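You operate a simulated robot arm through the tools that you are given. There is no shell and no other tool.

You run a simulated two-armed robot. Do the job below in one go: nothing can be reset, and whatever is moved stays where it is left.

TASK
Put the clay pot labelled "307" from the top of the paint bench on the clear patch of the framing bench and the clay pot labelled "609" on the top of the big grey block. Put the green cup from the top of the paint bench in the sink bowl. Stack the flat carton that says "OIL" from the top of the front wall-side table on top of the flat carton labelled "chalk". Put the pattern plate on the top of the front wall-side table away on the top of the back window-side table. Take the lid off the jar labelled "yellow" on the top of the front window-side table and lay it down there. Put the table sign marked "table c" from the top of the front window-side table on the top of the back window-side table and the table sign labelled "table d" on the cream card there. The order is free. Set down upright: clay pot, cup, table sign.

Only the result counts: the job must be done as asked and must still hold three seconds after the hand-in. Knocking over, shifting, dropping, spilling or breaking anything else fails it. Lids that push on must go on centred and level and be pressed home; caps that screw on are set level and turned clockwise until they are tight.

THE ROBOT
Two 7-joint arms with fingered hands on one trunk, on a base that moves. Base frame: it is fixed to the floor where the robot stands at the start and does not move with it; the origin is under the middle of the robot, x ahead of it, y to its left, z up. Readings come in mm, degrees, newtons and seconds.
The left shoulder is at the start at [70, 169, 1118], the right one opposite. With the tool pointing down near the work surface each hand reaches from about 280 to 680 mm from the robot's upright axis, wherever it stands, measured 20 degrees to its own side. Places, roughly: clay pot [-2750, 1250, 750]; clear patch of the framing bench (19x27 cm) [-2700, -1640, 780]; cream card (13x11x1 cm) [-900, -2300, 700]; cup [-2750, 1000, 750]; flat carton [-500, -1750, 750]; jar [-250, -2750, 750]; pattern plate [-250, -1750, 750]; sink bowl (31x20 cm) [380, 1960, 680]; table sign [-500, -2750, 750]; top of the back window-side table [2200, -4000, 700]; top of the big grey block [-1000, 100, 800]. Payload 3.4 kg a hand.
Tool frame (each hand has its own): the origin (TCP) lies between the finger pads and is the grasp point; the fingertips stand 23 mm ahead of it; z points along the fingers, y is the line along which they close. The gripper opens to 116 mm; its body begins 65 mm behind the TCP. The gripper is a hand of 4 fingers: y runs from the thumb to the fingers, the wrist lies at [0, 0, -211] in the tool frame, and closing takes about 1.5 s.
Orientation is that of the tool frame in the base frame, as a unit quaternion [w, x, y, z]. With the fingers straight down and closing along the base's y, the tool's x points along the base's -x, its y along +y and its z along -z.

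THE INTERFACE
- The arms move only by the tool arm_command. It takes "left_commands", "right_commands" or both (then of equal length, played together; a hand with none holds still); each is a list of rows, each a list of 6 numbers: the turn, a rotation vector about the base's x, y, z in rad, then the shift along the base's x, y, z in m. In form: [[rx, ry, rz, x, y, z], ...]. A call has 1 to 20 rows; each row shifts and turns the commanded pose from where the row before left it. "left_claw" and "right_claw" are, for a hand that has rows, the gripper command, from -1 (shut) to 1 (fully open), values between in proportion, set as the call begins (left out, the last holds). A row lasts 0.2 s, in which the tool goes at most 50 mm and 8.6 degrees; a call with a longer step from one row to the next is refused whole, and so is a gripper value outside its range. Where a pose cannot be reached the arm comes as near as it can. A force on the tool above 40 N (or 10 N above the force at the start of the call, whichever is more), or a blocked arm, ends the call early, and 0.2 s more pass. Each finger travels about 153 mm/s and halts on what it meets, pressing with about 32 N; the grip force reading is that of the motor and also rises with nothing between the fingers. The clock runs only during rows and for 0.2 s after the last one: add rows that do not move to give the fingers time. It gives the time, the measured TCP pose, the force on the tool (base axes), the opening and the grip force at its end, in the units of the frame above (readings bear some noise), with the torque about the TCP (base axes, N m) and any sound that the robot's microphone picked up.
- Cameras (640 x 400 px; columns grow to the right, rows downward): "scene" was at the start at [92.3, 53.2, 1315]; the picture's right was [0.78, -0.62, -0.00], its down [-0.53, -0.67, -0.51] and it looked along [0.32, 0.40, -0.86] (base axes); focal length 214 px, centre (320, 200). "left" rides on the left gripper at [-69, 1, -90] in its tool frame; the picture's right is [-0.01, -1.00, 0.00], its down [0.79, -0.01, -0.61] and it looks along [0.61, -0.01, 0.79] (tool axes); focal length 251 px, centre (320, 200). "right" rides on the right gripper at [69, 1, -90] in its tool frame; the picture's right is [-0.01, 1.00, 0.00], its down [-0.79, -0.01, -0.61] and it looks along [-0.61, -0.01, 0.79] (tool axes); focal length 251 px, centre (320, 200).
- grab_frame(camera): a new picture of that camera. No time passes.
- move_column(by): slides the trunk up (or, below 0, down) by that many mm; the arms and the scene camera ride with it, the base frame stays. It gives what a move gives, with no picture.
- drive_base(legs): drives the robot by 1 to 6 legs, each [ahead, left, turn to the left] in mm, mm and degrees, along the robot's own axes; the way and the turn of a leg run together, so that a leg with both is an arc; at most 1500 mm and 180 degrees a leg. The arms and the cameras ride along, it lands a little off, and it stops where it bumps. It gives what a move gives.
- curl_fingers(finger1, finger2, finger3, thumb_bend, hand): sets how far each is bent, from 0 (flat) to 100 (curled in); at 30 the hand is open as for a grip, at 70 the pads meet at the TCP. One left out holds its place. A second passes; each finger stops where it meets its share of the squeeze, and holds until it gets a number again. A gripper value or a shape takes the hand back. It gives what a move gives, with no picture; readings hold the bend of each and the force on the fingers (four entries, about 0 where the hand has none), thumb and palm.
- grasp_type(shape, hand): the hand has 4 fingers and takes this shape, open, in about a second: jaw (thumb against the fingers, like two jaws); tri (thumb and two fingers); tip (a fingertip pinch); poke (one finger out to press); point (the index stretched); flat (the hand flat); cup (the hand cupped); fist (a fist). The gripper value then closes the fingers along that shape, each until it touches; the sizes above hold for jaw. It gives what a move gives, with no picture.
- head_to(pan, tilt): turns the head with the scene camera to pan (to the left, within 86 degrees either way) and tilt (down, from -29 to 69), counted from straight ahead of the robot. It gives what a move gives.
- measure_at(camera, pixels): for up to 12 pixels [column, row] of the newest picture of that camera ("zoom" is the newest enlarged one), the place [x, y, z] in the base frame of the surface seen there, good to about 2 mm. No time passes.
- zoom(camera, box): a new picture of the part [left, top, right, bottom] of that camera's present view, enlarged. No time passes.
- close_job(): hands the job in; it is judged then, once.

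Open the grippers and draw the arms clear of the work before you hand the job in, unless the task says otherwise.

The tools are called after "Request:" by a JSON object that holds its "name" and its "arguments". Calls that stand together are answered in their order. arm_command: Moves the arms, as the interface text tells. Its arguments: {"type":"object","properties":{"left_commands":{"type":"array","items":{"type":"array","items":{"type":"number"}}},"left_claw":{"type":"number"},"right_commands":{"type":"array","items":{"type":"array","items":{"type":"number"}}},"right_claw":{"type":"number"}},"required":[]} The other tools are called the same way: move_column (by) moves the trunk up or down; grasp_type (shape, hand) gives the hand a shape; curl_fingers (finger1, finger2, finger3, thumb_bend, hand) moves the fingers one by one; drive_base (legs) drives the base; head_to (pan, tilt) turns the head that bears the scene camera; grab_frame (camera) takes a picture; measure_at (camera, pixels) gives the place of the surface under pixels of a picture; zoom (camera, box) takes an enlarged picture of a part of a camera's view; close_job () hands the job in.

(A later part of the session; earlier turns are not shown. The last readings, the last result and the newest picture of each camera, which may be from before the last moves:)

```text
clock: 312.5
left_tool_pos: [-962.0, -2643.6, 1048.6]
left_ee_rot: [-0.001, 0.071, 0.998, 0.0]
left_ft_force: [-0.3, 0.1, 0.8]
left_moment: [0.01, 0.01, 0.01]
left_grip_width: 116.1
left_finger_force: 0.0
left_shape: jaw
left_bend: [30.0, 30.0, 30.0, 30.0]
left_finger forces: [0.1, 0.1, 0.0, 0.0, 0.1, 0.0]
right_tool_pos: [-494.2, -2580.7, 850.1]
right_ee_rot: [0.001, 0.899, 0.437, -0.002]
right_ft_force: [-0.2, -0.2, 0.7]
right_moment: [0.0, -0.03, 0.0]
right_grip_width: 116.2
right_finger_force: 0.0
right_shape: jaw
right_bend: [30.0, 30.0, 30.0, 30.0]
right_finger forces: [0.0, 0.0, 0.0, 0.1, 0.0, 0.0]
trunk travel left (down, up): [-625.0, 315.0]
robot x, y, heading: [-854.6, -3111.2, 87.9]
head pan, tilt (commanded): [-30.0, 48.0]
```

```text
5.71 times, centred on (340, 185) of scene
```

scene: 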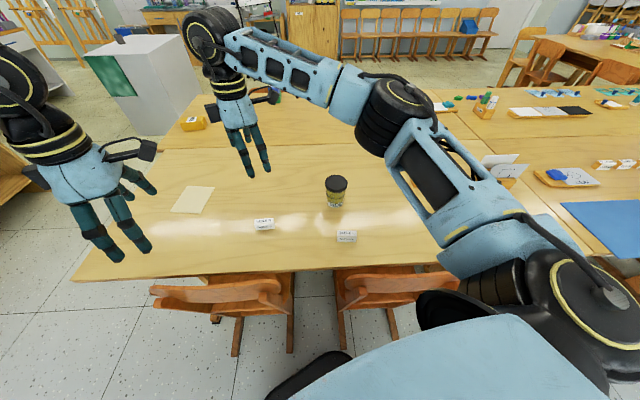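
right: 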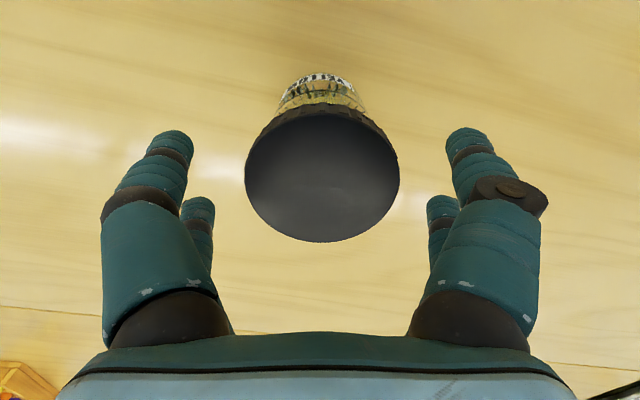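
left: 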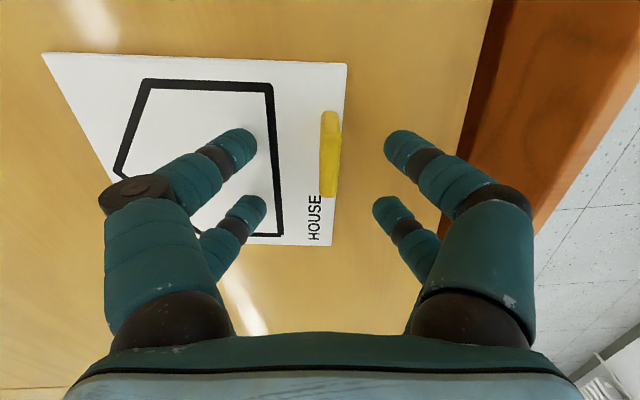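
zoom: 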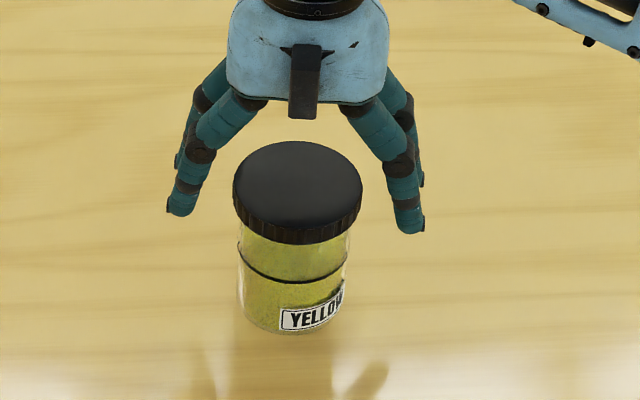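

Lid still on, jar standing. I turn the open hand back 162° clockwise again.

Request:
{"name": "arm_command", "arguments": {"right_commands": [[0, 0, -0.149, 0, 0, 0], [0, 0, -0.149, 0, 0, 0], [0, 0, -0.149, 0, 0, 0], [0, 0, -0.149, 0, 0, 0], [0, 0, -0.149, 0, 0, 0], [0, 0, -0.149, 0, 0, 0], [0, 0, -0.149, 0, 0, 0], [0, 0, -0.149, 0, 0, 0], [0, 0, -0.149, 0, 0, 0], [0, 0, -0.149, 0, 0, 0], [0, 0, -0.149, 0, 0, 0], [0, 0, -0.149, 0, 0, 0], [0, 0, -0.149, 0, 0, 0], [0, 0, -0.149, 0, 0, 0], [0, 0, -0.149, 0, 0, 0], [0, 0, -0.149, 0, 0, 0], [0, 0, -0.149, 0, 0, 0], [0, 0, -0.149, 0, 0, 0], [0, 0, -0.149, 0, 0, 0], [0, 0, 0, 0, 0, 0]]}}

Request:
{"name": "grab_frame", "arguments": {"camera": "right"}}

Request:
{"name": "arm_command", "arguments": {"right_commands": [[0, 0, 0, 0, 0, 0], [0, 0, 0, 0, 0, 0], [0, 0, 0, 0, 0, 0], [0, 0, 0, 0, 0, 0], [0, 0, 0, 0, 0, 0], [0, 0, 0, 0, 0, 0], [0, 0, 0, 0, 0, 0]], "right_claw": -1}}

```text
clock: 316.7
left_tool_pos: [-963.5, -2642.6, 1050.0]
left_ee_rot: [0.0, 0.072, 0.997, 0.0]
left_ft_force: [0.0, -0.3, 0.0]
left_moment: [-0.04, 0.0, -0.02]
left_grip_width: 115.7
left_finger_force: 0.1
left_shape: jaw
left_bend: [30.0, 30.0, 30.0, 30.0]
left_finger forces: [0.0, 0.0, 0.0, 0.1, 0.0, 0.0]
right_tool_pos: [-494.1, -2581.1, 850.0]
right_ee_rot: [0.0, -0.57, 0.822, 0.0]
right_ft_force: [-0.4, 0.2, 0.4]
right_moment: [-0.03, 0.03, 0.03]
right_grip_width: 115.8
right_finger_force: 0.0
right_shape: jaw
right_bend: [30.0, 30.0, 30.0, 30.0]
right_finger forces: [0.0, 0.0, 0.0, 0.1, 0.0, 0.1]
trunk travel left (down, up): [-625.0, 315.0]
robot x, y, heading: [-859.3, -3110.2, 87.9]
head pan, tilt (commanded): [-30.0, 48.0]
```

```text
taken
```

right: 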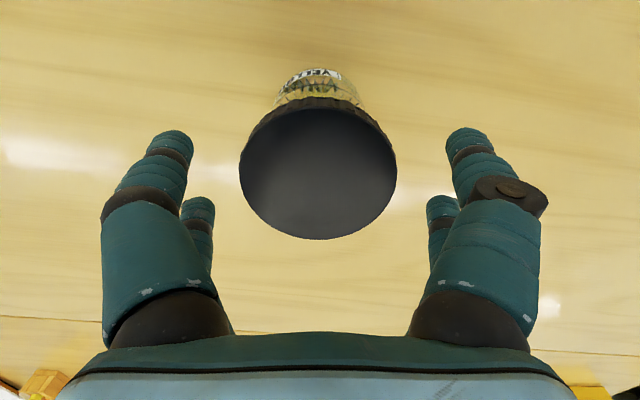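

```text
clock: 318.3
left_tool_pos: [-962.6, -2643.3, 1050.0]
left_ee_rot: [0.001, 0.071, 0.997, -0.001]
left_ft_force: [0.0, 0.3, 0.4]
left_moment: [0.02, -0.05, -0.02]
left_grip_width: 116.1
left_finger_force: 0.1
left_shape: jaw
left_bend: [30.0, 30.0, 30.0, 30.0]
left_finger forces: [0.0, 0.0, 0.1, 0.1, 0.0, 0.0]
right_tool_pos: [-494.4, -2580.6, 850.8]
right_ee_rot: [0.0, -0.571, 0.821, 0.001]
right_ft_force: [-0.9, 0.3, -0.3]
right_moment: [0.0, -0.03, 0.0]
right_grip_width: 58.6
right_finger_force: 31.9
right_shape: jaw
right_bend: [72.0, 73.0, 73.0, 74.0]
right_finger forces: [31.3, 29.7, 27.4, 0.0, 30.3, 0.0]
trunk travel left (down, up): [-625.0, 315.0]
robot x, y, heading: [-857.3, -3111.6, 87.9]
head pan, tilt (commanded): [-30.0, 48.0]
```

Gripped again. I press ~10 N and turn counter-clockwise in two segments.

Request:
{"name": "arm_command", "arguments": {"right_commands": [[0, 0, 0, 0, 0, -0.0015], [0, 0, 0, 0, 0, -0.001], [0, 0, 0, 0, 0, 0], [0, 0, 0, 0, 0, 0]]}}

Request:
{"name": "arm_command", "arguments": {"right_commands": [[0, 0, 0.125, 0, 0, 0], [0, 0, 0.125, 0, 0, 0], [0, 0, 0.125, 0, 0, 0], [0, 0, 0.125, 0, 0, 0], [0, 0, 0.125, 0, 0, 0], [0, 0, 0.125, 0, 0, 0], [0, 0, 0, 0, 0, 0]]}}

Request:
{"name": "zoom", "arguments": {"camera": "scene", "box": [300, 150, 380, 220]}}

```text
clock: 319.3
left_tool_pos: [-964.7, -2643.6, 1049.9]
left_ee_rot: [0.0, 0.071, 0.998, 0.0]
left_ft_force: [0.5, 0.8, 0.5]
left_moment: [0.02, -0.01, -0.02]
left_grip_width: 115.7
left_finger_force: 0.0
left_shape: jaw
left_bend: [30.0, 30.0, 30.0, 30.0]
left_finger forces: [0.0, 0.1, 0.1, 0.0, 0.1, 0.0]
right_tool_pos: [-494.8, -2581.4, 848.5]
right_ee_rot: [0.002, -0.57, 0.821, 0.001]
right_ft_force: [3.0, 6.0, 17.3]
right_moment: [0.08, -0.08, 0.0]
right_grip_width: 58.7
right_finger_force: 31.6
right_shape: jaw
right_bend: [72.0, 73.0, 73.0, 75.0]
right_finger forces: [32.4, 32.8, 29.8, 0.0, 31.4, 0.0]
trunk travel left (down, up): [-625.0, 315.0]
robot x, y, heading: [-860.3, -3112.8, 87.9]
head pan, tilt (commanded): [-30.0, 48.0]
```

```text
clock: 320.9
left_tool_pos: [-964.5, -2645.1, 1050.5]
left_ee_rot: [0.001, 0.07, 0.998, 0.0]
left_ft_force: [0.3, -0.3, 0.1]
left_moment: [-0.01, 0.02, -0.02]
left_grip_width: 116.0
left_finger_force: 0.0
left_shape: jaw
left_bend: [30.0, 30.0, 30.0, 30.0]
left_finger forces: [0.0, 0.0, 0.1, 0.1, 0.0, 0.1]
right_tool_pos: [-493.3, -2583.7, 849.9]
right_ee_rot: [-0.001, 0.832, -0.555, 0.0]
right_ft_force: [-4.2, -0.1, 14.2]
right_moment: [-0.14, 0.18, -0.01]
right_grip_width: 58.4
right_finger_force: 31.9
right_shape: jaw
right_bend: [72.0, 73.0, 73.0, 75.0]
right_finger forces: [35.3, 31.9, 27.8, 0.0, 31.2, 0.1]
trunk travel left (down, up): [-625.0, 315.0]
robot x, y, heading: [-858.6, -3108.7, 88.0]
head pan, tilt (commanded): [-30.0, 48.0]
```

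```text
5.71 times, centred on (340, 185) of scene
```

zoom: 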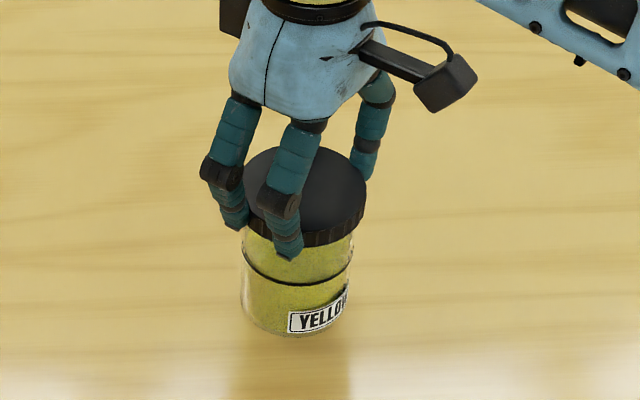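

The lid keeps turning; the jar shifted only slightly. I continue another 43°, keeping pressure.

Request:
{"name": "arm_command", "arguments": {"right_commands": [[0, 0, 0.125, 0, 0, 0], [0, 0, 0.125, 0, 0, 0], [0, 0, 0.125, 0, 0, 0], [0, 0, 0.125, 0, 0, 0], [0, 0, 0.125, 0, 0, 0], [0, 0, 0.125, 0, 0, 0], [0, 0, 0, 0, 0, 0]]}}

Request:
{"name": "zoom", "arguments": {"camera": "scene", "box": [300, 150, 380, 220]}}

```text
clock: 322.5
left_tool_pos: [-965.2, -2645.5, 1051.0]
left_ee_rot: [0.002, 0.071, 0.997, 0.002]
left_ft_force: [-0.6, 0.6, -0.8]
left_moment: [-0.01, 0.03, 0.02]
left_grip_width: 115.9
left_finger_force: 0.1
left_shape: jaw
left_bend: [30.0, 30.0, 30.0, 30.0]
left_finger forces: [0.1, 0.0, 0.0, 0.0, 0.0, 0.1]
right_tool_pos: [-494.2, -2583.7, 849.5]
right_ee_rot: [-0.002, 0.977, -0.212, 0.001]
right_ft_force: [-1.9, -4.1, 16.9]
right_moment: [-0.28, 0.02, -0.05]
right_grip_width: 58.6
right_finger_force: 32.4
right_shape: jaw
right_bend: [72.0, 73.0, 73.0, 75.0]
right_finger forces: [35.9, 31.3, 27.6, 0.0, 31.7, 0.1]
trunk travel left (down, up): [-625.0, 315.0]
robot x, y, heading: [-858.3, -3110.6, 87.9]
head pan, tilt (commanded): [-30.0, 48.0]
```

```text
5.71 times, centred on (340, 185) of scene
```

zoom: 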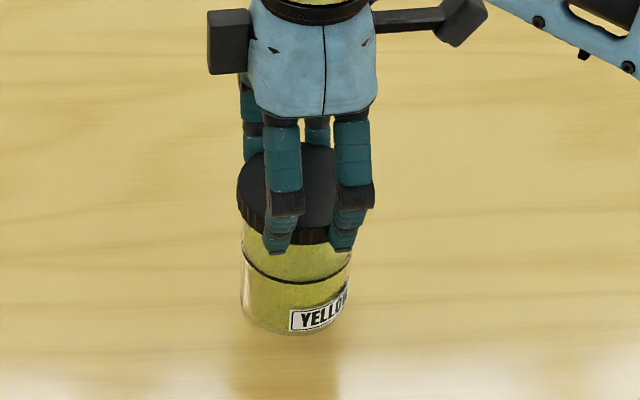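

I continue another 36°, then test the pull again.

Request:
{"name": "arm_command", "arguments": {"right_commands": [[0, 0, 0.125, 0, 0, 0], [0, 0, 0.125, 0, 0, 0], [0, 0, 0.125, 0, 0, 0], [0, 0, 0.125, 0, 0, 0], [0, 0, 0.125, 0, 0, 0], [0, 0, 0, 0, 0, 0]]}}

Request:
{"name": "arm_command", "arguments": {"right_commands": [[0, 0, 0, 0, 0, 0.0015], [0, 0, 0, 0, 0, 0.0015], [0, 0, 0, 0, 0, 0.001], [0, 0, 0, 0, 0, 0]]}}

Request:
{"name": "arm_command", "arguments": {"right_commands": [[0, 0, 0, 0, 0, 0.001], [0, 0, 0, 0, 0, 0.001], [0, 0, 0, 0, 0, 0]]}}

Request:
{"name": "zoom", "arguments": {"camera": "scene", "box": [300, 150, 380, 220]}}

```text
clock: 323.9
left_tool_pos: [-963.4, -2642.8, 1050.5]
left_ee_rot: [-0.001, 0.07, 0.998, 0.0]
left_ft_force: [-0.6, -0.8, 0.5]
left_moment: [-0.03, 0.0, -0.01]
left_grip_width: 115.8
left_finger_force: 0.1
left_shape: jaw
left_bend: [30.0, 30.0, 30.0, 30.0]
left_finger forces: [0.0, 0.0, 0.0, 0.0, 0.0, 0.0]
right_tool_pos: [-492.6, -2580.7, 847.5]
right_ee_rot: [0.0, 0.995, 0.1, -0.001]
right_ft_force: [-0.3, -1.1, -0.3]
right_moment: [-0.03, 0.02, -0.01]
right_grip_width: 58.3
right_finger_force: 31.9
right_shape: jaw
right_bend: [72.0, 73.0, 73.0, 75.0]
right_finger forces: [34.2, 29.6, 28.3, 0.1, 33.0, 0.1]
trunk travel left (down, up): [-625.0, 315.0]
robot x, y, heading: [-856.3, -3111.2, 88.3]
head pan, tilt (commanded): [-30.0, 48.0]
```

```text
clock: 324.9
left_tool_pos: [-962.8, -2643.9, 1048.4]
left_ee_rot: [0.0, 0.07, 0.998, 0.0]
left_ft_force: [0.2, -0.3, 0.0]
left_moment: [0.03, 0.03, 0.0]
left_grip_width: 116.0
left_finger_force: 0.2
left_shape: jaw
left_bend: [30.0, 30.0, 30.0, 30.0]
left_finger forces: [0.1, 0.0, 0.0, 0.0, 0.0, 0.0]
right_tool_pos: [-492.5, -2581.6, 852.7]
right_ee_rot: [0.001, 0.995, 0.099, -0.001]
right_ft_force: [0.4, 1.0, -0.2]
right_moment: [0.04, -0.01, 0.0]
right_grip_width: 58.3
right_finger_force: 32.3
right_shape: jaw
right_bend: [72.0, 73.0, 73.0, 75.0]
right_finger forces: [33.9, 29.5, 28.5, 0.0, 33.0, 0.1]
trunk travel left (down, up): [-625.0, 315.0]
robot x, y, heading: [-858.2, -3112.5, 87.8]
head pan, tilt (commanded): [-30.0, 48.0]
```

```text
clock: 325.7
left_tool_pos: [-961.8, -2643.0, 1048.9]
left_ee_rot: [0.0, 0.07, 0.998, -0.001]
left_ft_force: [-0.3, -0.3, -0.7]
left_moment: [0.0, 0.01, 0.02]
left_grip_width: 115.9
left_finger_force: 0.0
left_shape: jaw
left_bend: [30.0, 30.0, 30.0, 30.0]
left_finger forces: [0.1, 0.1, 0.0, 0.0, 0.0, 0.1]
right_tool_pos: [-493.4, -2582.9, 854.0]
right_ee_rot: [0.001, 0.995, 0.098, -0.001]
right_ft_force: [0.2, 0.1, 0.1]
right_moment: [0.01, 0.0, 0.01]
right_grip_width: 58.3
right_finger_force: 32.0
right_shape: jaw
right_bend: [72.0, 73.0, 73.0, 75.0]
right_finger forces: [34.0, 29.5, 28.5, 0.0, 33.0, 0.0]
trunk travel left (down, up): [-625.0, 315.0]
robot x, y, heading: [-857.3, -3110.4, 87.8]
head pan, tilt (commanded): [-30.0, 48.0]
```

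```text
5.71 times, centred on (340, 185) of scene
```

zoom: 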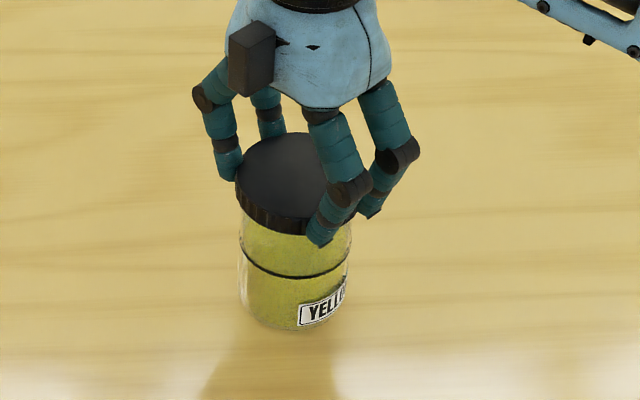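

The load is now near zero while I raise — the thread came free. I raise 15 mm more and look.

Request:
{"name": "arm_command", "arguments": {"right_commands": [[0, 0, 0, 0, 0, 0.005], [0, 0, 0, 0, 0, 0.01], [0, 0, 0, 0, 0, 0.01], [0, 0, 0, 0, 0, 0]]}}

Request:
{"name": "zoom", "arguments": {"camera": "scene", "box": [280, 120, 400, 220]}}

Request:
{"name": "grab_frame", "arguments": {"camera": "right"}}

```text
clock: 326.7
left_tool_pos: [-962.6, -2642.6, 1050.2]
left_ee_rot: [0.0, 0.071, 0.998, -0.001]
left_ft_force: [0.5, 0.5, -0.9]
left_moment: [0.01, 0.0, 0.01]
left_grip_width: 115.8
left_finger_force: 0.1
left_shape: jaw
left_bend: [30.0, 30.0, 30.0, 30.0]
left_finger forces: [0.1, 0.1, 0.0, 0.0, 0.0, 0.1]
right_tool_pos: [-493.5, -2582.4, 879.8]
right_ee_rot: [0.0, 0.995, 0.099, -0.002]
right_ft_force: [-0.1, 0.0, -0.4]
right_moment: [-0.02, 0.0, 0.0]
right_grip_width: 58.2
right_finger_force: 31.8
right_shape: jaw
right_bend: [72.0, 73.0, 73.0, 75.0]
right_finger forces: [33.8, 29.5, 28.3, 0.0, 33.5, 0.0]
trunk travel left (down, up): [-625.0, 315.0]
robot x, y, heading: [-857.8, -3112.0, 88.4]
head pan, tilt (commanded): [-30.0, 48.0]
```

```text
4.00 times, centred on (340, 170) of scene
```

zoom: 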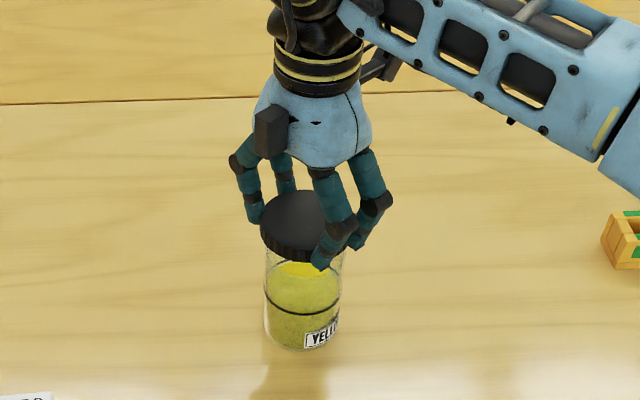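

```text
taken
```

right: 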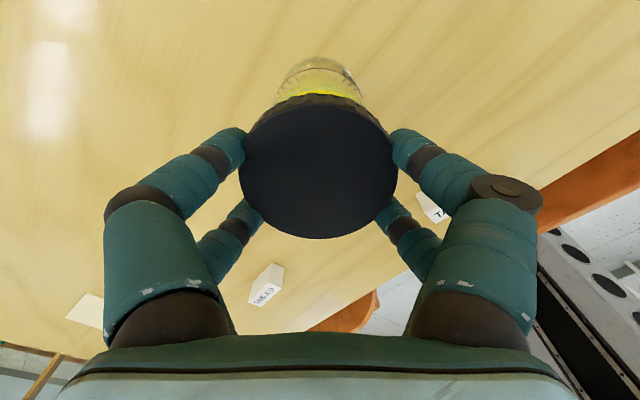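

The lid is off and the jar stands open. I raise a bit, carry the lid west to a clear spot at (-630,-2610), and lower it near the table.

Request:
{"name": "arm_command", "arguments": {"right_commands": [[0, 0, 0, 0, 0, 0.04], [0, 0, 0, 0, 0, 0.02], [0, 0, 0, -0.045, -0.009, 0], [0, 0, 0, -0.045, -0.009, 0], [0, 0, 0, -0.0465, -0.009, 0], [0, 0, 0, 0, 0, -0.05], [0, 0, 0, 0, 0, -0.05], [0, 0, 0, 0, 0, -0.045], [0, 0, 0, 0, 0, 0], [0, 0, 0, 0, 0, 0]]}}

Request:
{"name": "grab_frame", "arguments": {"camera": "right"}}

Request:
{"name": "zoom", "arguments": {"camera": "scene", "box": [220, 120, 380, 260]}}

```text
clock: 328.9
left_tool_pos: [-964.3, -2643.2, 1048.9]
left_ee_rot: [-0.001, 0.071, 0.997, 0.0]
left_ft_force: [0.0, -0.1, -0.5]
left_moment: [0.01, 0.01, -0.01]
left_grip_width: 115.9
left_finger_force: 0.1
left_shape: jaw
left_bend: [30.0, 30.0, 30.0, 30.0]
left_finger forces: [0.1, 0.0, 0.1, 0.0, 0.0, 0.1]
right_tool_pos: [-628.6, -2608.6, 790.8]
right_ee_rot: [0.0, 0.995, 0.098, -0.001]
right_ft_force: [0.2, -0.5, 0.3]
right_moment: [-0.01, -0.03, 0.0]
right_grip_width: 57.8
right_finger_force: 31.8
right_shape: jaw
right_bend: [72.0, 73.0, 73.0, 75.0]
right_finger forces: [34.5, 29.6, 29.4, 0.1, 34.7, 0.1]
trunk travel left (down, up): [-625.0, 315.0]
robot x, y, heading: [-857.7, -3111.7, 88.0]
head pan, tilt (commanded): [-30.0, 48.0]
```

```text
taken
```

right: 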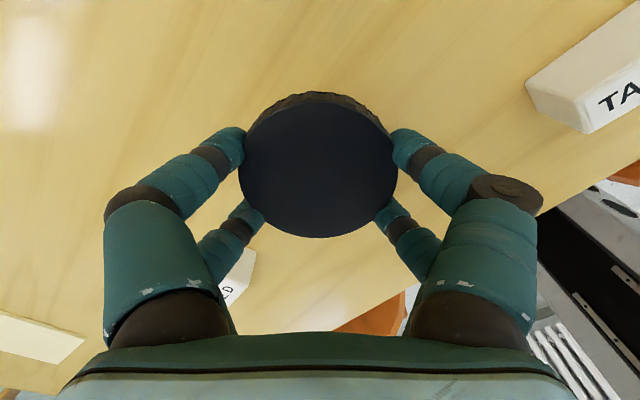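

```text
2.86 times, centred on (300, 190) of scene
```

zoom: 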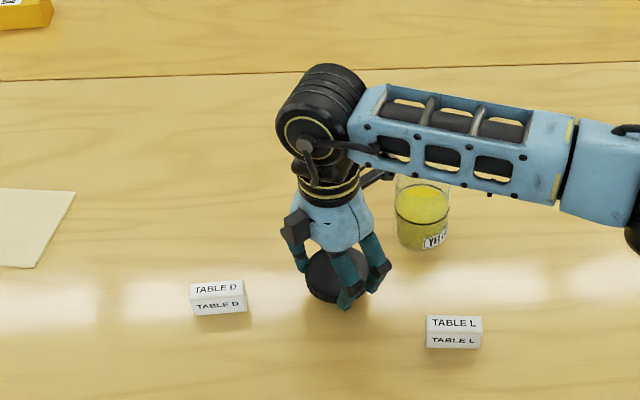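

The lid hovers between D, L and the jar with clearance. I lower 21 mm, then step gently to contact.

Request:
{"name": "arm_command", "arguments": {"right_commands": [[0, 0, 0, 0, 0, -0.015], [0, 0, 0, 0, 0, -0.006], [0, 0, 0, 0, 0, 0], [0, 0, 0, 0, 0, 0]]}}

Request:
{"name": "arm_command", "arguments": {"right_commands": [[0, 0, 0, 0, 0, -0.0015], [0, 0, 0, 0, 0, 0], [0, 0, 0, 0, 0, -0.0015], [0, 0, 0, 0, 0, 0]]}}

```text
clock: 329.9
left_tool_pos: [-962.8, -2643.4, 1049.6]
left_ee_rot: [0.0, 0.071, 0.997, 0.001]
left_ft_force: [0.7, 0.4, 0.3]
left_moment: [0.03, 0.0, 0.02]
left_grip_width: 115.9
left_finger_force: 0.0
left_shape: jaw
left_bend: [30.0, 30.0, 30.0, 30.0]
left_finger forces: [0.1, 0.0, 0.0, 0.0, 0.0, 0.0]
right_tool_pos: [-628.3, -2608.2, 771.7]
right_ee_rot: [0.0, 0.995, 0.098, -0.001]
right_ft_force: [-1.0, 0.0, -0.3]
right_moment: [-0.01, -0.01, -0.04]
right_grip_width: 57.6
right_finger_force: 32.1
right_shape: jaw
right_bend: [72.0, 73.0, 73.0, 75.0]
right_finger forces: [34.6, 29.7, 29.3, 0.0, 34.8, 0.0]
trunk travel left (down, up): [-625.0, 315.0]
robot x, y, heading: [-856.9, -3109.6, 87.7]
head pan, tilt (commanded): [-30.0, 48.0]
```

```text
clock: 330.9
left_tool_pos: [-962.8, -2643.3, 1049.6]
left_ee_rot: [0.0, 0.071, 0.997, -0.001]
left_ft_force: [-1.1, -0.3, -0.1]
left_moment: [0.01, -0.01, -0.01]
left_grip_width: 115.9
left_finger_force: 0.0
left_shape: jaw
left_bend: [30.0, 30.0, 30.0, 30.0]
left_finger forces: [0.0, 0.0, 0.1, 0.0, 0.0, 0.0]
right_tool_pos: [-629.6, -2608.8, 770.1]
right_ee_rot: [0.0, 0.995, 0.098, 0.0]
right_ft_force: [0.9, -0.6, -0.2]
right_moment: [-0.01, 0.03, -0.03]
right_grip_width: 57.9
right_finger_force: 32.1
right_shape: jaw
right_bend: [72.0, 73.0, 73.0, 75.0]
right_finger forces: [34.6, 29.6, 29.4, 0.0, 34.8, 0.0]
trunk travel left (down, up): [-625.0, 315.0]
robot x, y, heading: [-859.2, -3112.3, 87.9]
head pan, tilt (commanded): [-30.0, 48.0]
```

Not yet touching at z 770; continuing in small steps.

Request:
{"name": "arm_command", "arguments": {"right_commands": [[0, 0, 0, 0, 0, -0.0015], [0, 0, 0, 0, 0, 0], [0, 0, 0, 0, 0, -0.0015], [0, 0, 0, 0, 0, 0]]}}

Request:
{"name": "arm_command", "arguments": {"right_commands": [[0, 0, 0, 0, 0, -0.001], [0, 0, 0, 0, 0, 0], [0, 0, 0, 0, 0, 0]]}}

Request:
{"name": "zoom", "arguments": {"camera": "scene", "box": [260, 150, 360, 230]}}

```text
clock: 331.9
left_tool_pos: [-963.2, -2643.2, 1049.3]
left_ee_rot: [0.0, 0.07, 0.998, 0.0]
left_ft_force: [0.5, 0.2, -0.1]
left_moment: [-0.01, 0.01, 0.02]
left_grip_width: 116.2
left_finger_force: 0.2
left_shape: jaw
left_bend: [30.0, 30.0, 30.0, 30.0]
left_finger forces: [0.0, 0.1, 0.1, 0.0, 0.0, 0.0]
right_tool_pos: [-629.3, -2608.1, 766.6]
right_ee_rot: [0.0, 0.995, 0.098, -0.001]
right_ft_force: [-0.5, 0.4, 0.2]
right_moment: [-0.02, -0.01, 0.0]
right_grip_width: 58.2
right_finger_force: 32.5
right_shape: jaw
right_bend: [72.0, 73.0, 73.0, 75.0]
right_finger forces: [34.7, 29.6, 29.5, 0.0, 34.8, 0.0]
trunk travel left (down, up): [-625.0, 315.0]
robot x, y, heading: [-857.7, -3112.2, 88.0]
head pan, tilt (commanded): [-30.0, 48.0]
```

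```text
clock: 332.7
left_tool_pos: [-962.7, -2642.9, 1048.8]
left_ee_rot: [0.0, 0.071, 0.997, 0.0]
left_ft_force: [-0.5, -0.1, -0.3]
left_moment: [-0.04, 0.01, 0.02]
left_grip_width: 116.0
left_finger_force: 0.0
left_shape: jaw
left_bend: [30.0, 30.0, 30.0, 30.0]
left_finger forces: [0.0, 0.0, 0.0, 0.1, 0.0, 0.0]
right_tool_pos: [-628.0, -2608.4, 765.0]
right_ee_rot: [0.0, 0.995, 0.098, -0.001]
right_ft_force: [-0.8, -0.5, -0.2]
right_moment: [-0.02, 0.0, -0.01]
right_grip_width: 57.7
right_finger_force: 32.1
right_shape: jaw
right_bend: [72.0, 73.0, 73.0, 75.0]
right_finger forces: [34.6, 29.6, 29.5, 0.0, 34.9, 0.1]
trunk travel left (down, up): [-625.0, 315.0]
robot x, y, heading: [-854.8, -3112.3, 87.7]
head pan, tilt (commanded): [-30.0, 48.0]
```

```text
5.00 times, centred on (310, 190) of scene
```

zoom: 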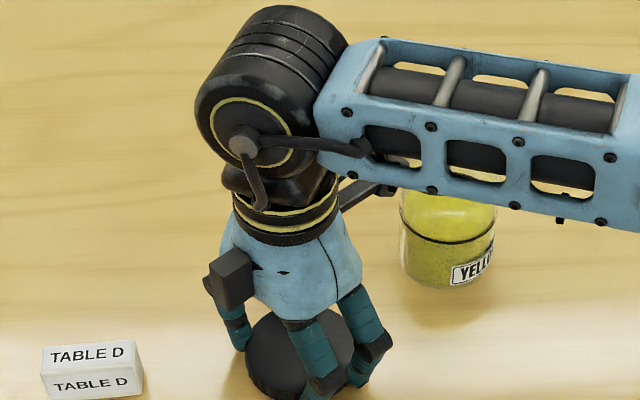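

Still no contact at 765; a few more 1 mm steps.

Request:
{"name": "arm_command", "arguments": {"right_commands": [[0, 0, 0, 0, 0, -0.001], [0, 0, 0, 0, 0, 0], [0, 0, 0, 0, 0, 0]]}}

Request:
{"name": "arm_command", "arguments": {"right_commands": [[0, 0, 0, 0, 0, -0.001], [0, 0, 0, 0, 0, 0], [0, 0, 0, 0, 0, 0]]}}

Request:
{"name": "arm_command", "arguments": {"right_commands": [[0, 0, 0, 0, 0, -0.001], [0, 0, 0, 0, 0, 0], [0, 0, 0, 0, 0, 0]]}}

```text
clock: 333.5
left_tool_pos: [-963.0, -2643.1, 1049.6]
left_ee_rot: [0.0, 0.07, 0.998, 0.0]
left_ft_force: [-0.6, -0.4, -0.2]
left_moment: [-0.02, -0.01, 0.0]
left_grip_width: 116.2
left_finger_force: 0.0
left_shape: jaw
left_bend: [30.0, 30.0, 30.0, 30.0]
left_finger forces: [0.0, 0.1, 0.1, 0.0, 0.0, 0.0]
right_tool_pos: [-630.9, -2608.0, 764.3]
right_ee_rot: [0.0, 0.995, 0.099, 0.0]
right_ft_force: [0.1, -0.2, 0.1]
right_moment: [0.0, -0.01, 0.01]
right_grip_width: 57.9
right_finger_force: 31.8
right_shape: jaw
right_bend: [72.0, 73.0, 73.0, 75.0]
right_finger forces: [34.6, 29.6, 29.6, 0.1, 34.8, 0.0]
trunk travel left (down, up): [-625.0, 315.0]
robot x, y, heading: [-859.6, -3107.9, 87.8]
head pan, tilt (commanded): [-30.0, 48.0]
```

```text
clock: 334.3
left_tool_pos: [-963.0, -2643.4, 1049.8]
left_ee_rot: [0.0, 0.071, 0.997, 0.0]
left_ft_force: [-0.7, 0.5, 0.9]
left_moment: [-0.02, 0.0, -0.02]
left_grip_width: 115.8
left_finger_force: 0.0
left_shape: jaw
left_bend: [30.0, 30.0, 30.0, 30.0]
left_finger forces: [0.0, 0.1, 0.0, 0.0, 0.0, 0.0]
right_tool_pos: [-630.1, -2608.1, 765.0]
right_ee_rot: [-0.001, 0.995, 0.098, 0.0]
right_ft_force: [0.3, 2.4, 7.5]
right_moment: [-0.11, -0.09, 0.04]
right_grip_width: 57.7
right_finger_force: 31.9
right_shape: jaw
right_bend: [72.0, 73.0, 73.0, 75.0]
right_finger forces: [37.7, 33.8, 30.4, 0.0, 36.5, 0.0]
trunk travel left (down, up): [-625.0, 315.0]
robot x, y, heading: [-861.5, -3110.8, 88.3]
head pan, tilt (commanded): [-30.0, 48.0]
```

```text
clock: 335.1
left_tool_pos: [-962.9, -2644.1, 1051.0]
left_ee_rot: [0.0, 0.071, 0.997, 0.001]
left_ft_force: [0.5, -1.1, -0.9]
left_moment: [-0.02, -0.01, 0.01]
left_grip_width: 115.6
left_finger_force: 0.0
left_shape: jaw
left_bend: [30.0, 30.0, 30.0, 30.0]
left_finger forces: [0.1, 0.0, 0.1, 0.1, 0.0, 0.0]
right_tool_pos: [-629.7, -2608.1, 763.3]
right_ee_rot: [0.0, 0.995, 0.098, 0.0]
right_ft_force: [4.1, 4.9, 19.6]
right_moment: [-0.34, -0.25, 0.18]
right_grip_width: 58.0
right_finger_force: 32.6
right_shape: jaw
right_bend: [73.0, 73.0, 73.0, 75.0]
right_finger forces: [45.0, 38.4, 32.5, 0.0, 38.3, 0.0]
trunk travel left (down, up): [-625.0, 315.0]
robot x, y, heading: [-858.4, -3112.3, 87.9]
head pan, tilt (commanded): [-30.0, 48.0]
```

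Contact made (19.6 N). I relax upward 2 mm and open the hand.

Request:
{"name": "arm_command", "arguments": {"right_commands": [[0, 0, 0, 0, 0, 0.002], [0, 0, 0, 0, 0, 0], [0, 0, 0, 0, 0, 0]]}}

Request:
{"name": "arm_command", "arguments": {"right_commands": [[0, 0, 0, 0, 0, 0], [0, 0, 0, 0, 0, 0], [0, 0, 0, 0, 0, 0], [0, 0, 0, 0, 0, 0], [0, 0, 0, 0, 0, 0], [0, 0, 0, 0, 0, 0]], "right_claw": 0.9}}

Request:
{"name": "grab_frame", "arguments": {"camera": "right"}}

```text
clock: 335.9
left_tool_pos: [-964.1, -2643.4, 1050.6]
left_ee_rot: [0.001, 0.07, 0.998, 0.0]
left_ft_force: [-0.8, 0.1, -0.1]
left_moment: [-0.03, -0.02, 0.01]
left_grip_width: 115.6
left_finger_force: 0.0
left_shape: jaw
left_bend: [30.0, 30.0, 30.0, 30.0]
left_finger forces: [0.0, 0.0, 0.1, 0.0, 0.0, 0.1]
right_tool_pos: [-630.0, -2609.4, 763.8]
right_ee_rot: [0.001, 0.995, 0.098, 0.0]
right_ft_force: [-0.3, 0.1, 2.3]
right_moment: [0.11, -0.03, 0.01]
right_grip_width: 58.1
right_finger_force: 31.6
right_shape: jaw
right_bend: [72.0, 73.0, 73.0, 75.0]
right_finger forces: [34.8, 31.3, 30.9, 0.0, 37.7, 0.1]
trunk travel left (down, up): [-625.0, 315.0]
robot x, y, heading: [-860.9, -3111.0, 88.0]
head pan, tilt (commanded): [-30.0, 48.0]
```

```text
clock: 337.3
left_tool_pos: [-961.8, -2643.0, 1050.5]
left_ee_rot: [0.0, 0.071, 0.997, -0.001]
left_ft_force: [-1.2, -0.4, -0.4]
left_moment: [0.0, 0.0, 0.03]
left_grip_width: 115.9
left_finger_force: 0.1
left_shape: jaw
left_bend: [30.0, 30.0, 30.0, 30.0]
left_finger forces: [0.0, 0.0, 0.0, 0.0, 0.1, 0.0]
right_tool_pos: [-629.1, -2608.2, 763.7]
right_ee_rot: [0.0, 0.995, 0.098, -0.002]
right_ft_force: [-0.2, -0.1, -0.2]
right_moment: [-0.03, 0.0, -0.01]
right_grip_width: 109.9
right_finger_force: 0.0
right_shape: jaw
right_bend: [40.0, 40.0, 40.0, 40.0]
right_finger forces: [0.1, 0.1, 0.0, 0.0, 0.0, 0.0]
trunk travel left (down, up): [-625.0, 315.0]
robot x, y, heading: [-860.3, -3113.4, 87.9]
head pan, tilt (commanded): [-30.0, 48.0]
```

```text
taken
```

right: 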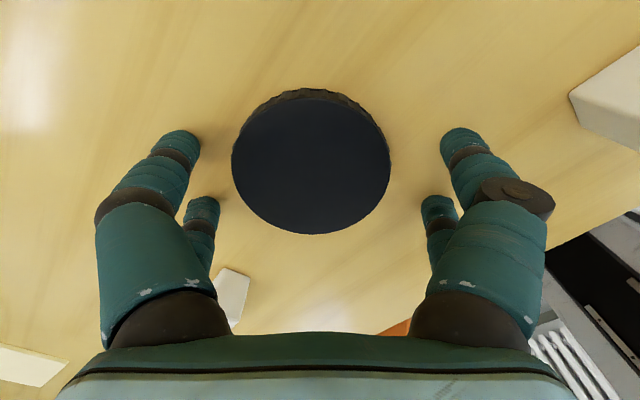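

The lid lies flat on the table. I raise the right hand and look at the whole table.

Request:
{"name": "arm_command", "arguments": {"right_commands": [[0, 0, 0, 0, 0, 0.03], [0, 0, 0, 0, 0, 0.05], [0, 0, 0, 0, 0, 0.05], [0, 0, 0, 0, 0, 0.05], [0, 0, 0, 0, 0, 0.05], [0, 0, 0, 0, 0, 0.05], [0, 0, 0, 0, 0, 0]]}}

Request:
{"name": "grab_frame", "arguments": {"camera": "scene"}}

```text
clock: 338.9
left_tool_pos: [-961.4, -2642.4, 1050.1]
left_ee_rot: [0.0, 0.07, 0.998, 0.0]
left_ft_force: [-0.3, 0.1, 0.8]
left_moment: [-0.01, -0.02, 0.02]
left_grip_width: 115.9
left_finger_force: 0.1
left_shape: jaw
left_bend: [30.0, 30.0, 30.0, 30.0]
left_finger forces: [0.1, 0.1, 0.1, 0.0, 0.0, 0.0]
right_tool_pos: [-629.2, -2608.3, 1040.3]
right_ee_rot: [0.0, 0.995, 0.098, -0.001]
right_ft_force: [0.2, -0.1, -0.1]
right_moment: [0.0, 0.03, 0.03]
right_grip_width: 110.2
right_finger_force: 0.0
right_shape: jaw
right_bend: [40.0, 40.0, 40.0, 40.0]
right_finger forces: [0.0, 0.0, 0.1, 0.1, 0.1, 0.0]
trunk travel left (down, up): [-625.0, 315.0]
robot x, y, heading: [-860.8, -3115.2, 88.2]
head pan, tilt (commanded): [-30.0, 48.0]
```

```text
taken
```

scene: 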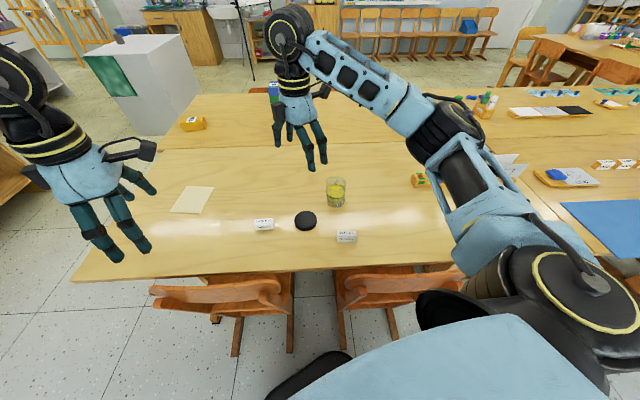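

Jar open, lid lying at (305,221), D at (264,225). I re-measure sign D before grasping it with the right hand.

Request:
{"name": "zoom", "arguments": {"camera": "scene", "box": [230, 195, 310, 245]}}

Request:
{"name": "measure_at", "arguments": {"camera": "zoom", "pixels": [[205, 195], [335, 187], [205, 238], [345, 228], [212, 280], [345, 270], [270, 205], [280, 245], [600, 200], [640, 190]]}}

```text
8.00 times, centred on (270, 220) of scene
```

zoom: 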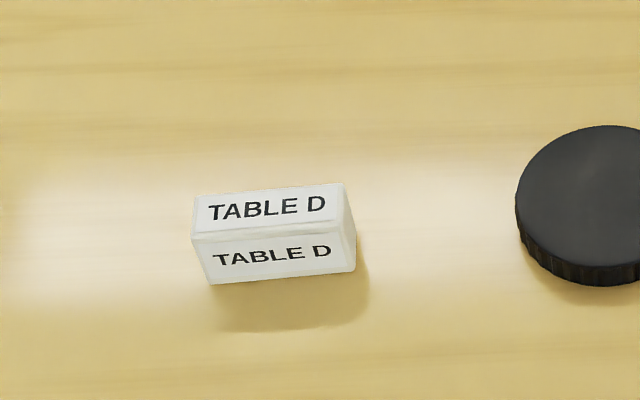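

```text
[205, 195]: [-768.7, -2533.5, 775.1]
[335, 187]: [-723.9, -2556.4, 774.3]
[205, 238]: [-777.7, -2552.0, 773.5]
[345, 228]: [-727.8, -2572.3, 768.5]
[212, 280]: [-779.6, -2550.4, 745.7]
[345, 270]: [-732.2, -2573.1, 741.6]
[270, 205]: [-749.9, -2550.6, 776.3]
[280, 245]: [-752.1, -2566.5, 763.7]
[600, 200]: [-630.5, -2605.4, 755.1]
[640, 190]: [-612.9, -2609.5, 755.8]
```

D's centre is (-750,-2553.8), axis −25.5°. I move the right hand over it, turn −36.7°, and lower to z≈815.

Request:
{"name": "arm_command", "arguments": {"right_commands": [[0, 0, -0.128, -0.0242, 0.011, 0], [0, 0, -0.128, -0.0242, 0.011, 0], [0, 0, -0.128, -0.0242, 0.011, 0], [0, 0, -0.128, -0.0242, 0.011, 0], [0, 0, -0.128, -0.0242, 0.011, 0], [0, 0, 0, 0, 0, -0.05], [0, 0, 0, 0, 0, -0.05], [0, 0, 0, 0, 0, -0.05], [0, 0, 0, 0, 0, -0.05], [0, 0, 0, 0, 0, -0.025], [0, 0, 0, 0, 0, 0], [0, 0, 0, 0, 0, 0]], "right_claw": 1}}

Request:
{"name": "grab_frame", "arguments": {"camera": "right"}}

```text
clock: 341.5
left_tool_pos: [-962.8, -2643.2, 1050.1]
left_ee_rot: [0.0, 0.071, 0.997, 0.0]
left_ft_force: [-0.3, -0.4, -0.5]
left_moment: [0.0, 0.04, 0.0]
left_grip_width: 116.0
left_finger_force: 0.1
left_shape: jaw
left_bend: [30.0, 30.0, 30.0, 30.0]
left_finger forces: [0.0, 0.0, 0.0, 0.0, 0.1, 0.1]
right_tool_pos: [-752.4, -2552.4, 819.2]
right_ee_rot: [-0.001, 0.975, -0.221, -0.001]
right_ft_force: [0.9, -0.1, 0.5]
right_moment: [0.03, -0.02, 0.02]
right_grip_width: 115.7
right_finger_force: 0.1
right_shape: jaw
right_bend: [30.0, 30.0, 30.0, 30.0]
right_finger forces: [0.0, 0.1, 0.1, 0.0, 0.0, 0.0]
trunk travel left (down, up): [-625.0, 315.0]
robot x, y, heading: [-858.5, -3110.4, 87.8]
head pan, tilt (commanded): [-30.0, 48.0]
```

```text
taken
```

right: 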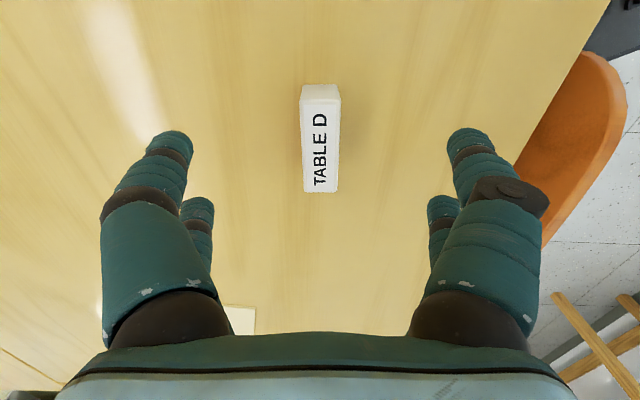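

Sign D is aligned at (320,140). I lower 50 mm with a 2 mm nudge and close.

Request:
{"name": "arm_command", "arguments": {"right_commands": [[0, 0, 0, 0.0015, -0.001, -0.03], [0, 0, 0, 0, 0, -0.02], [0, 0, 0, 0, 0, 0], [0, 0, 0, 0, 0, 0]]}}

Request:
{"name": "grab_frame", "arguments": {"camera": "right"}}

```text
clock: 342.5
left_tool_pos: [-961.7, -2642.1, 1049.7]
left_ee_rot: [0.0, 0.071, 0.998, 0.0]
left_ft_force: [0.3, -0.5, 0.2]
left_moment: [0.01, -0.02, -0.02]
left_grip_width: 115.8
left_finger_force: 0.2
left_shape: jaw
left_bend: [30.0, 30.0, 30.0, 30.0]
left_finger forces: [0.0, 0.0, 0.1, 0.1, 0.1, 0.1]
right_tool_pos: [-750.4, -2554.0, 769.3]
right_ee_rot: [0.0, 0.976, -0.22, 0.0]
right_ft_force: [0.4, -0.5, 0.1]
right_moment: [0.01, 0.0, 0.0]
right_grip_width: 115.7
right_finger_force: 0.0
right_shape: jaw
right_bend: [30.0, 30.0, 30.0, 30.0]
right_finger forces: [0.0, 0.0, 0.0, 0.0, 0.0, 0.0]
trunk travel left (down, up): [-625.0, 315.0]
robot x, y, heading: [-859.8, -3111.7, 88.1]
head pan, tilt (commanded): [-30.0, 48.0]
```

```text
taken
```

right: 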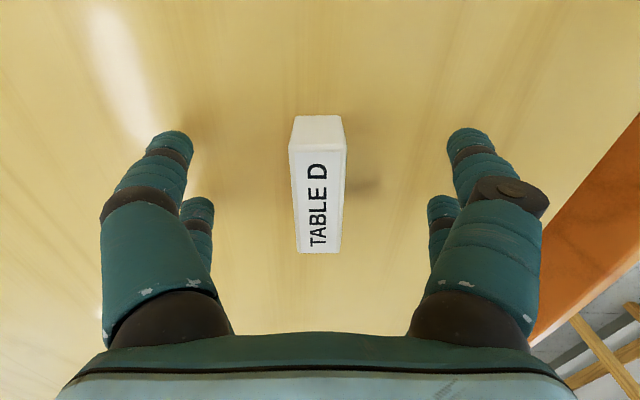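

Sign D sits between the fingers. Closing the right hand, then lifting.

Request:
{"name": "arm_command", "arguments": {"right_commands": [[0, 0, 0, 0, 0, 0], [0, 0, 0, 0, 0, 0], [0, 0, 0, 0, 0, 0], [0, 0, 0, 0, 0, 0], [0, 0, 0, 0, 0, 0], [0, 0, 0, 0, 0, 0], [0, 0, 0, 0, 0, 0], [0, 0, 0, 0, 0, 0]], "right_claw": -1}}

Request:
{"name": "arm_command", "arguments": {"right_commands": [[0, 0, 0, 0, 0, 0.02], [0, 0, 0, 0, 0, 0.045], [0, 0, 0, 0, 0, 0.045], [0, 0, 0, 0, 0, 0.045], [0, 0, 0, 0, 0, 0.045], [0, 0, 0, 0, 0, 0.045], [0, 0, 0, 0, 0, 0.03], [0, 0, 0, 0, 0, 0]]}}

Request:
{"name": "grab_frame", "arguments": {"camera": "right"}}

```text
clock: 344.3
left_tool_pos: [-963.2, -2642.7, 1049.4]
left_ee_rot: [0.0, 0.071, 0.998, 0.0]
left_ft_force: [-0.4, -0.6, -0.2]
left_moment: [0.01, 0.04, -0.01]
left_grip_width: 115.9
left_finger_force: 0.2
left_shape: jaw
left_bend: [30.0, 30.0, 30.0, 30.0]
left_finger forces: [0.0, 0.0, 0.0, 0.0, 0.0, 0.0]
right_tool_pos: [-749.6, -2553.6, 770.0]
right_ee_rot: [-0.001, 0.975, -0.22, -0.001]
right_ft_force: [0.4, 0.2, -1.0]
right_moment: [0.01, 0.01, -0.01]
right_grip_width: 15.9
right_finger_force: 32.1
right_shape: jaw
right_bend: [72.0, 72.0, 72.0, 75.0]
right_finger forces: [29.0, 29.0, 29.0, 0.0, 29.1, 0.1]
trunk travel left (down, up): [-625.0, 315.0]
robot x, y, heading: [-859.3, -3111.9, 87.8]
head pan, tilt (commanded): [-30.0, 48.0]
```

```text
clock: 346.1
left_tool_pos: [-962.4, -2643.0, 1050.6]
left_ee_rot: [-0.001, 0.07, 0.998, 0.0]
left_ft_force: [-0.6, 0.3, 0.4]
left_moment: [0.04, 0.01, -0.02]
left_grip_width: 116.0
left_finger_force: 0.0
left_shape: jaw
left_bend: [30.0, 30.0, 30.0, 30.0]
left_finger forces: [0.1, 0.0, 0.0, 0.0, 0.0, 0.1]
right_tool_pos: [-748.9, -2554.5, 1045.5]
right_ee_rot: [0.002, 0.976, -0.219, -0.002]
right_ft_force: [0.6, 0.2, -0.4]
right_moment: [0.0, 0.0, 0.02]
right_grip_width: 16.1
right_finger_force: 31.5
right_shape: jaw
right_bend: [72.0, 72.0, 72.0, 75.0]
right_finger forces: [29.0, 29.0, 29.0, 0.0, 29.0, 0.1]
trunk travel left (down, up): [-625.0, 315.0]
robot x, y, heading: [-856.4, -3111.1, 88.2]
head pan, tilt (commanded): [-30.0, 48.0]
```

```text
taken
```

right: 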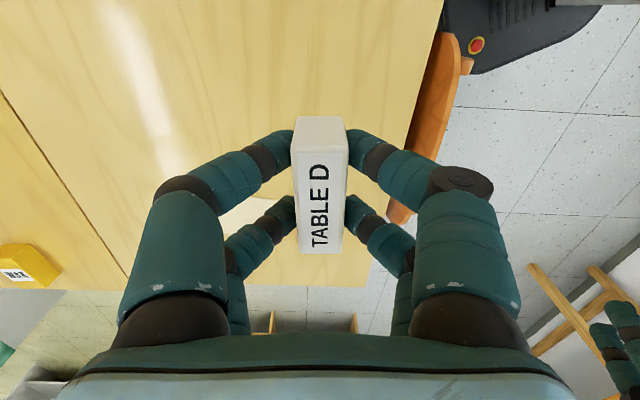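

I have sign D. I drive around to the table end: turn, back out, left past the corner, turn to face along the tables, then strafe in front of the cream card.

Request:
{"name": "drive_base", "arguments": {"legs": [[0, 0, -27], [-200, 0, 0], [0, 1250, 0], [0, 0, -90], [0, 960, 0]]}}

Request:
{"name": "head_to", "arguments": {"pan": -10, "tilt": 35}}

Request:
{"name": "grab_frame", "arguments": {"camera": "scene"}}

```text
clock: 363.4
left_tool_pos: [-1157.1, -1985.3, 1050.2]
left_ee_rot: [0.001, 0.886, 0.464, 0.0]
left_ft_force: [0.6, -0.1, 0.1]
left_moment: [0.02, -0.03, 0.02]
left_grip_width: 115.8
left_finger_force: 0.1
left_shape: jaw
left_bend: [30.0, 30.0, 30.0, 30.0]
left_finger forces: [0.0, 0.0, 0.0, 0.0, 0.1, 0.0]
right_tool_pos: [-1174.4, -2217.2, 1045.1]
right_ee_rot: [0.001, -0.326, 0.945, 0.0]
right_ft_force: [0.1, -0.1, -0.8]
right_moment: [0.0, -0.01, -0.01]
right_grip_width: 15.7
right_finger_force: 32.5
right_shape: jaw
right_bend: [72.0, 73.0, 72.0, 75.0]
right_finger forces: [28.6, 28.7, 28.9, 0.0, 28.6, 0.0]
trunk travel left (down, up): [-625.0, 315.0]
robot x, y, heading: [-1622.5, -1870.6, -28.5]
head pan, tilt (commanded): [-30.0, 48.0]
```

```text
clock: 364.2
left_tool_pos: [-1158.1, -1985.4, 1049.2]
left_ee_rot: [0.0, 0.885, 0.465, 0.0]
left_ft_force: [-0.2, -0.4, 0.4]
left_moment: [0.02, 0.01, -0.02]
left_grip_width: 115.7
left_finger_force: 0.1
left_shape: jaw
left_bend: [30.0, 30.0, 30.0, 30.0]
left_finger forces: [0.0, 0.0, 0.1, 0.1, 0.1, 0.0]
right_tool_pos: [-1174.1, -2217.6, 1045.3]
right_ee_rot: [0.001, -0.327, 0.945, 0.001]
right_ft_force: [0.1, 0.2, 0.0]
right_moment: [0.04, 0.01, 0.01]
right_grip_width: 15.4
right_finger_force: 31.7
right_shape: jaw
right_bend: [72.0, 73.0, 72.0, 75.0]
right_finger forces: [28.7, 28.7, 28.9, 0.0, 28.8, 0.0]
trunk travel left (down, up): [-625.0, 315.0]
robot x, y, heading: [-1622.6, -1870.9, -28.7]
head pan, tilt (commanded): [-10.0, 35.0]
```

```text
taken
```

scene: 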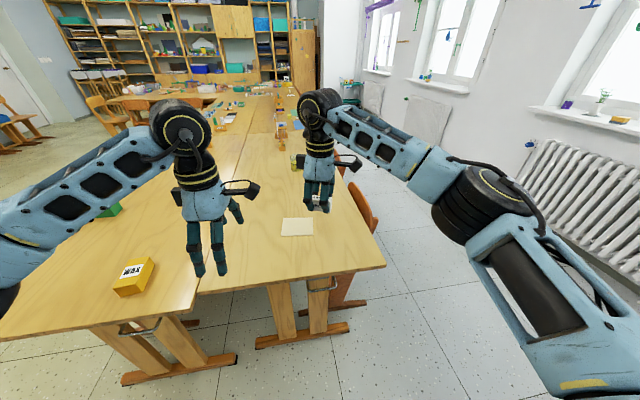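

The cream card is at (298,227). I drive 300 mm ahead and measure the card.

Request:
{"name": "drive_base", "arguments": {"legs": [[300, 0, 0]]}}

Request:
{"name": "head_to", "arguments": {"pan": -5, "tilt": 48}}

Request:
{"name": "grab_frame", "arguments": {"camera": "scene"}}

```text
clock: 366.3
left_tool_pos: [-884.6, -2132.1, 1049.5]
left_ee_rot: [0.0, 0.885, 0.466, 0.0]
left_ft_force: [-0.4, -0.1, 0.4]
left_moment: [-0.02, 0.01, 0.01]
left_grip_width: 115.7
left_finger_force: 0.0
left_shape: jaw
left_bend: [30.0, 30.0, 30.0, 30.0]
left_finger forces: [0.0, 0.0, 0.0, 0.0, 0.0, 0.1]
right_tool_pos: [-898.2, -2364.3, 1044.6]
right_ee_rot: [0.001, -0.329, 0.944, 0.001]
right_ft_force: [-0.9, -0.2, -0.6]
right_moment: [-0.01, 0.01, 0.0]
right_grip_width: 15.7
right_finger_force: 32.0
right_shape: jaw
right_bend: [72.0, 73.0, 72.0, 75.0]
right_finger forces: [28.8, 28.7, 28.9, 0.0, 28.8, 0.0]
trunk travel left (down, up): [-625.0, 315.0]
robot x, y, heading: [-1349.0, -2018.3, -28.4]
head pan, tilt (commanded): [-10.0, 35.0]
```

```text
clock: 367.1
left_tool_pos: [-882.8, -2132.9, 1049.3]
left_ee_rot: [-0.001, 0.885, 0.466, 0.0]
left_ft_force: [0.0, 0.2, -0.1]
left_moment: [0.0, -0.03, 0.0]
left_grip_width: 116.0
left_finger_force: 0.0
left_shape: jaw
left_bend: [30.0, 30.0, 30.0, 30.0]
left_finger forces: [0.1, 0.0, 0.1, 0.0, 0.0, 0.0]
right_tool_pos: [-898.3, -2362.9, 1044.8]
right_ee_rot: [0.001, -0.328, 0.945, -0.001]
right_ft_force: [0.8, -0.5, -0.8]
right_moment: [-0.04, -0.03, -0.02]
right_grip_width: 15.4
right_finger_force: 31.6
right_shape: jaw
right_bend: [72.0, 73.0, 72.0, 75.0]
right_finger forces: [28.7, 28.7, 28.7, 0.0, 28.7, 0.0]
trunk travel left (down, up): [-625.0, 315.0]
robot x, y, heading: [-1347.7, -2018.6, -28.3]
head pan, tilt (commanded): [-5.0, 48.0]
```

```text
taken
```

scene: 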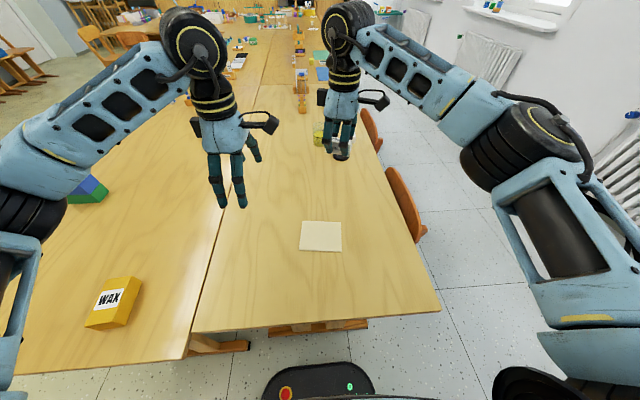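

Request:
{"name": "measure_at", "arguments": {"camera": "scene", "pixels": [[303, 224], [341, 223], [340, 250], [301, 249], [321, 236], [350, 260]]}}

Request:
{"name": "zoom", "arguments": {"camera": "scene", "box": [280, 205, 360, 265]}}

```text
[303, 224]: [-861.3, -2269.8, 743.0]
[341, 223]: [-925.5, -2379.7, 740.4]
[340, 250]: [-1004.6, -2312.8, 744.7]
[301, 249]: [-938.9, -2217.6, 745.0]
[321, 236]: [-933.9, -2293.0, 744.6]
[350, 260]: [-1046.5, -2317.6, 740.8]
```

```text
6.67 times, centred on (320, 235) of scene
```

zoom: 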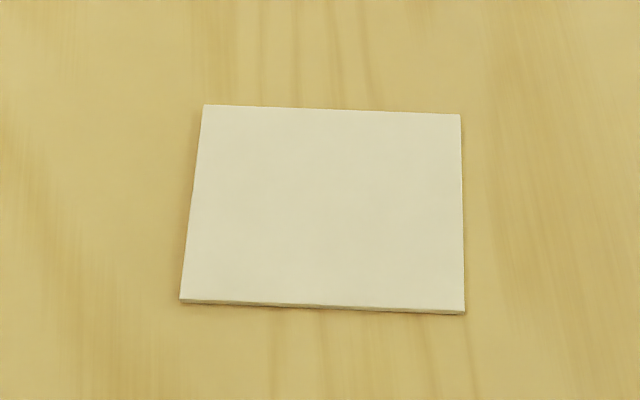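

Request:
{"name": "measure_at", "arguments": {"camera": "zoom", "pixels": [[206, 110], [456, 118], [460, 302], [185, 294], [327, 203]]}}

```text
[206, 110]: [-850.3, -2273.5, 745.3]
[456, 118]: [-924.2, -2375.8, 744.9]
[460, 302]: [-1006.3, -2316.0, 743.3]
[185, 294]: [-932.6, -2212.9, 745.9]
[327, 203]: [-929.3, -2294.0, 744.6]
```

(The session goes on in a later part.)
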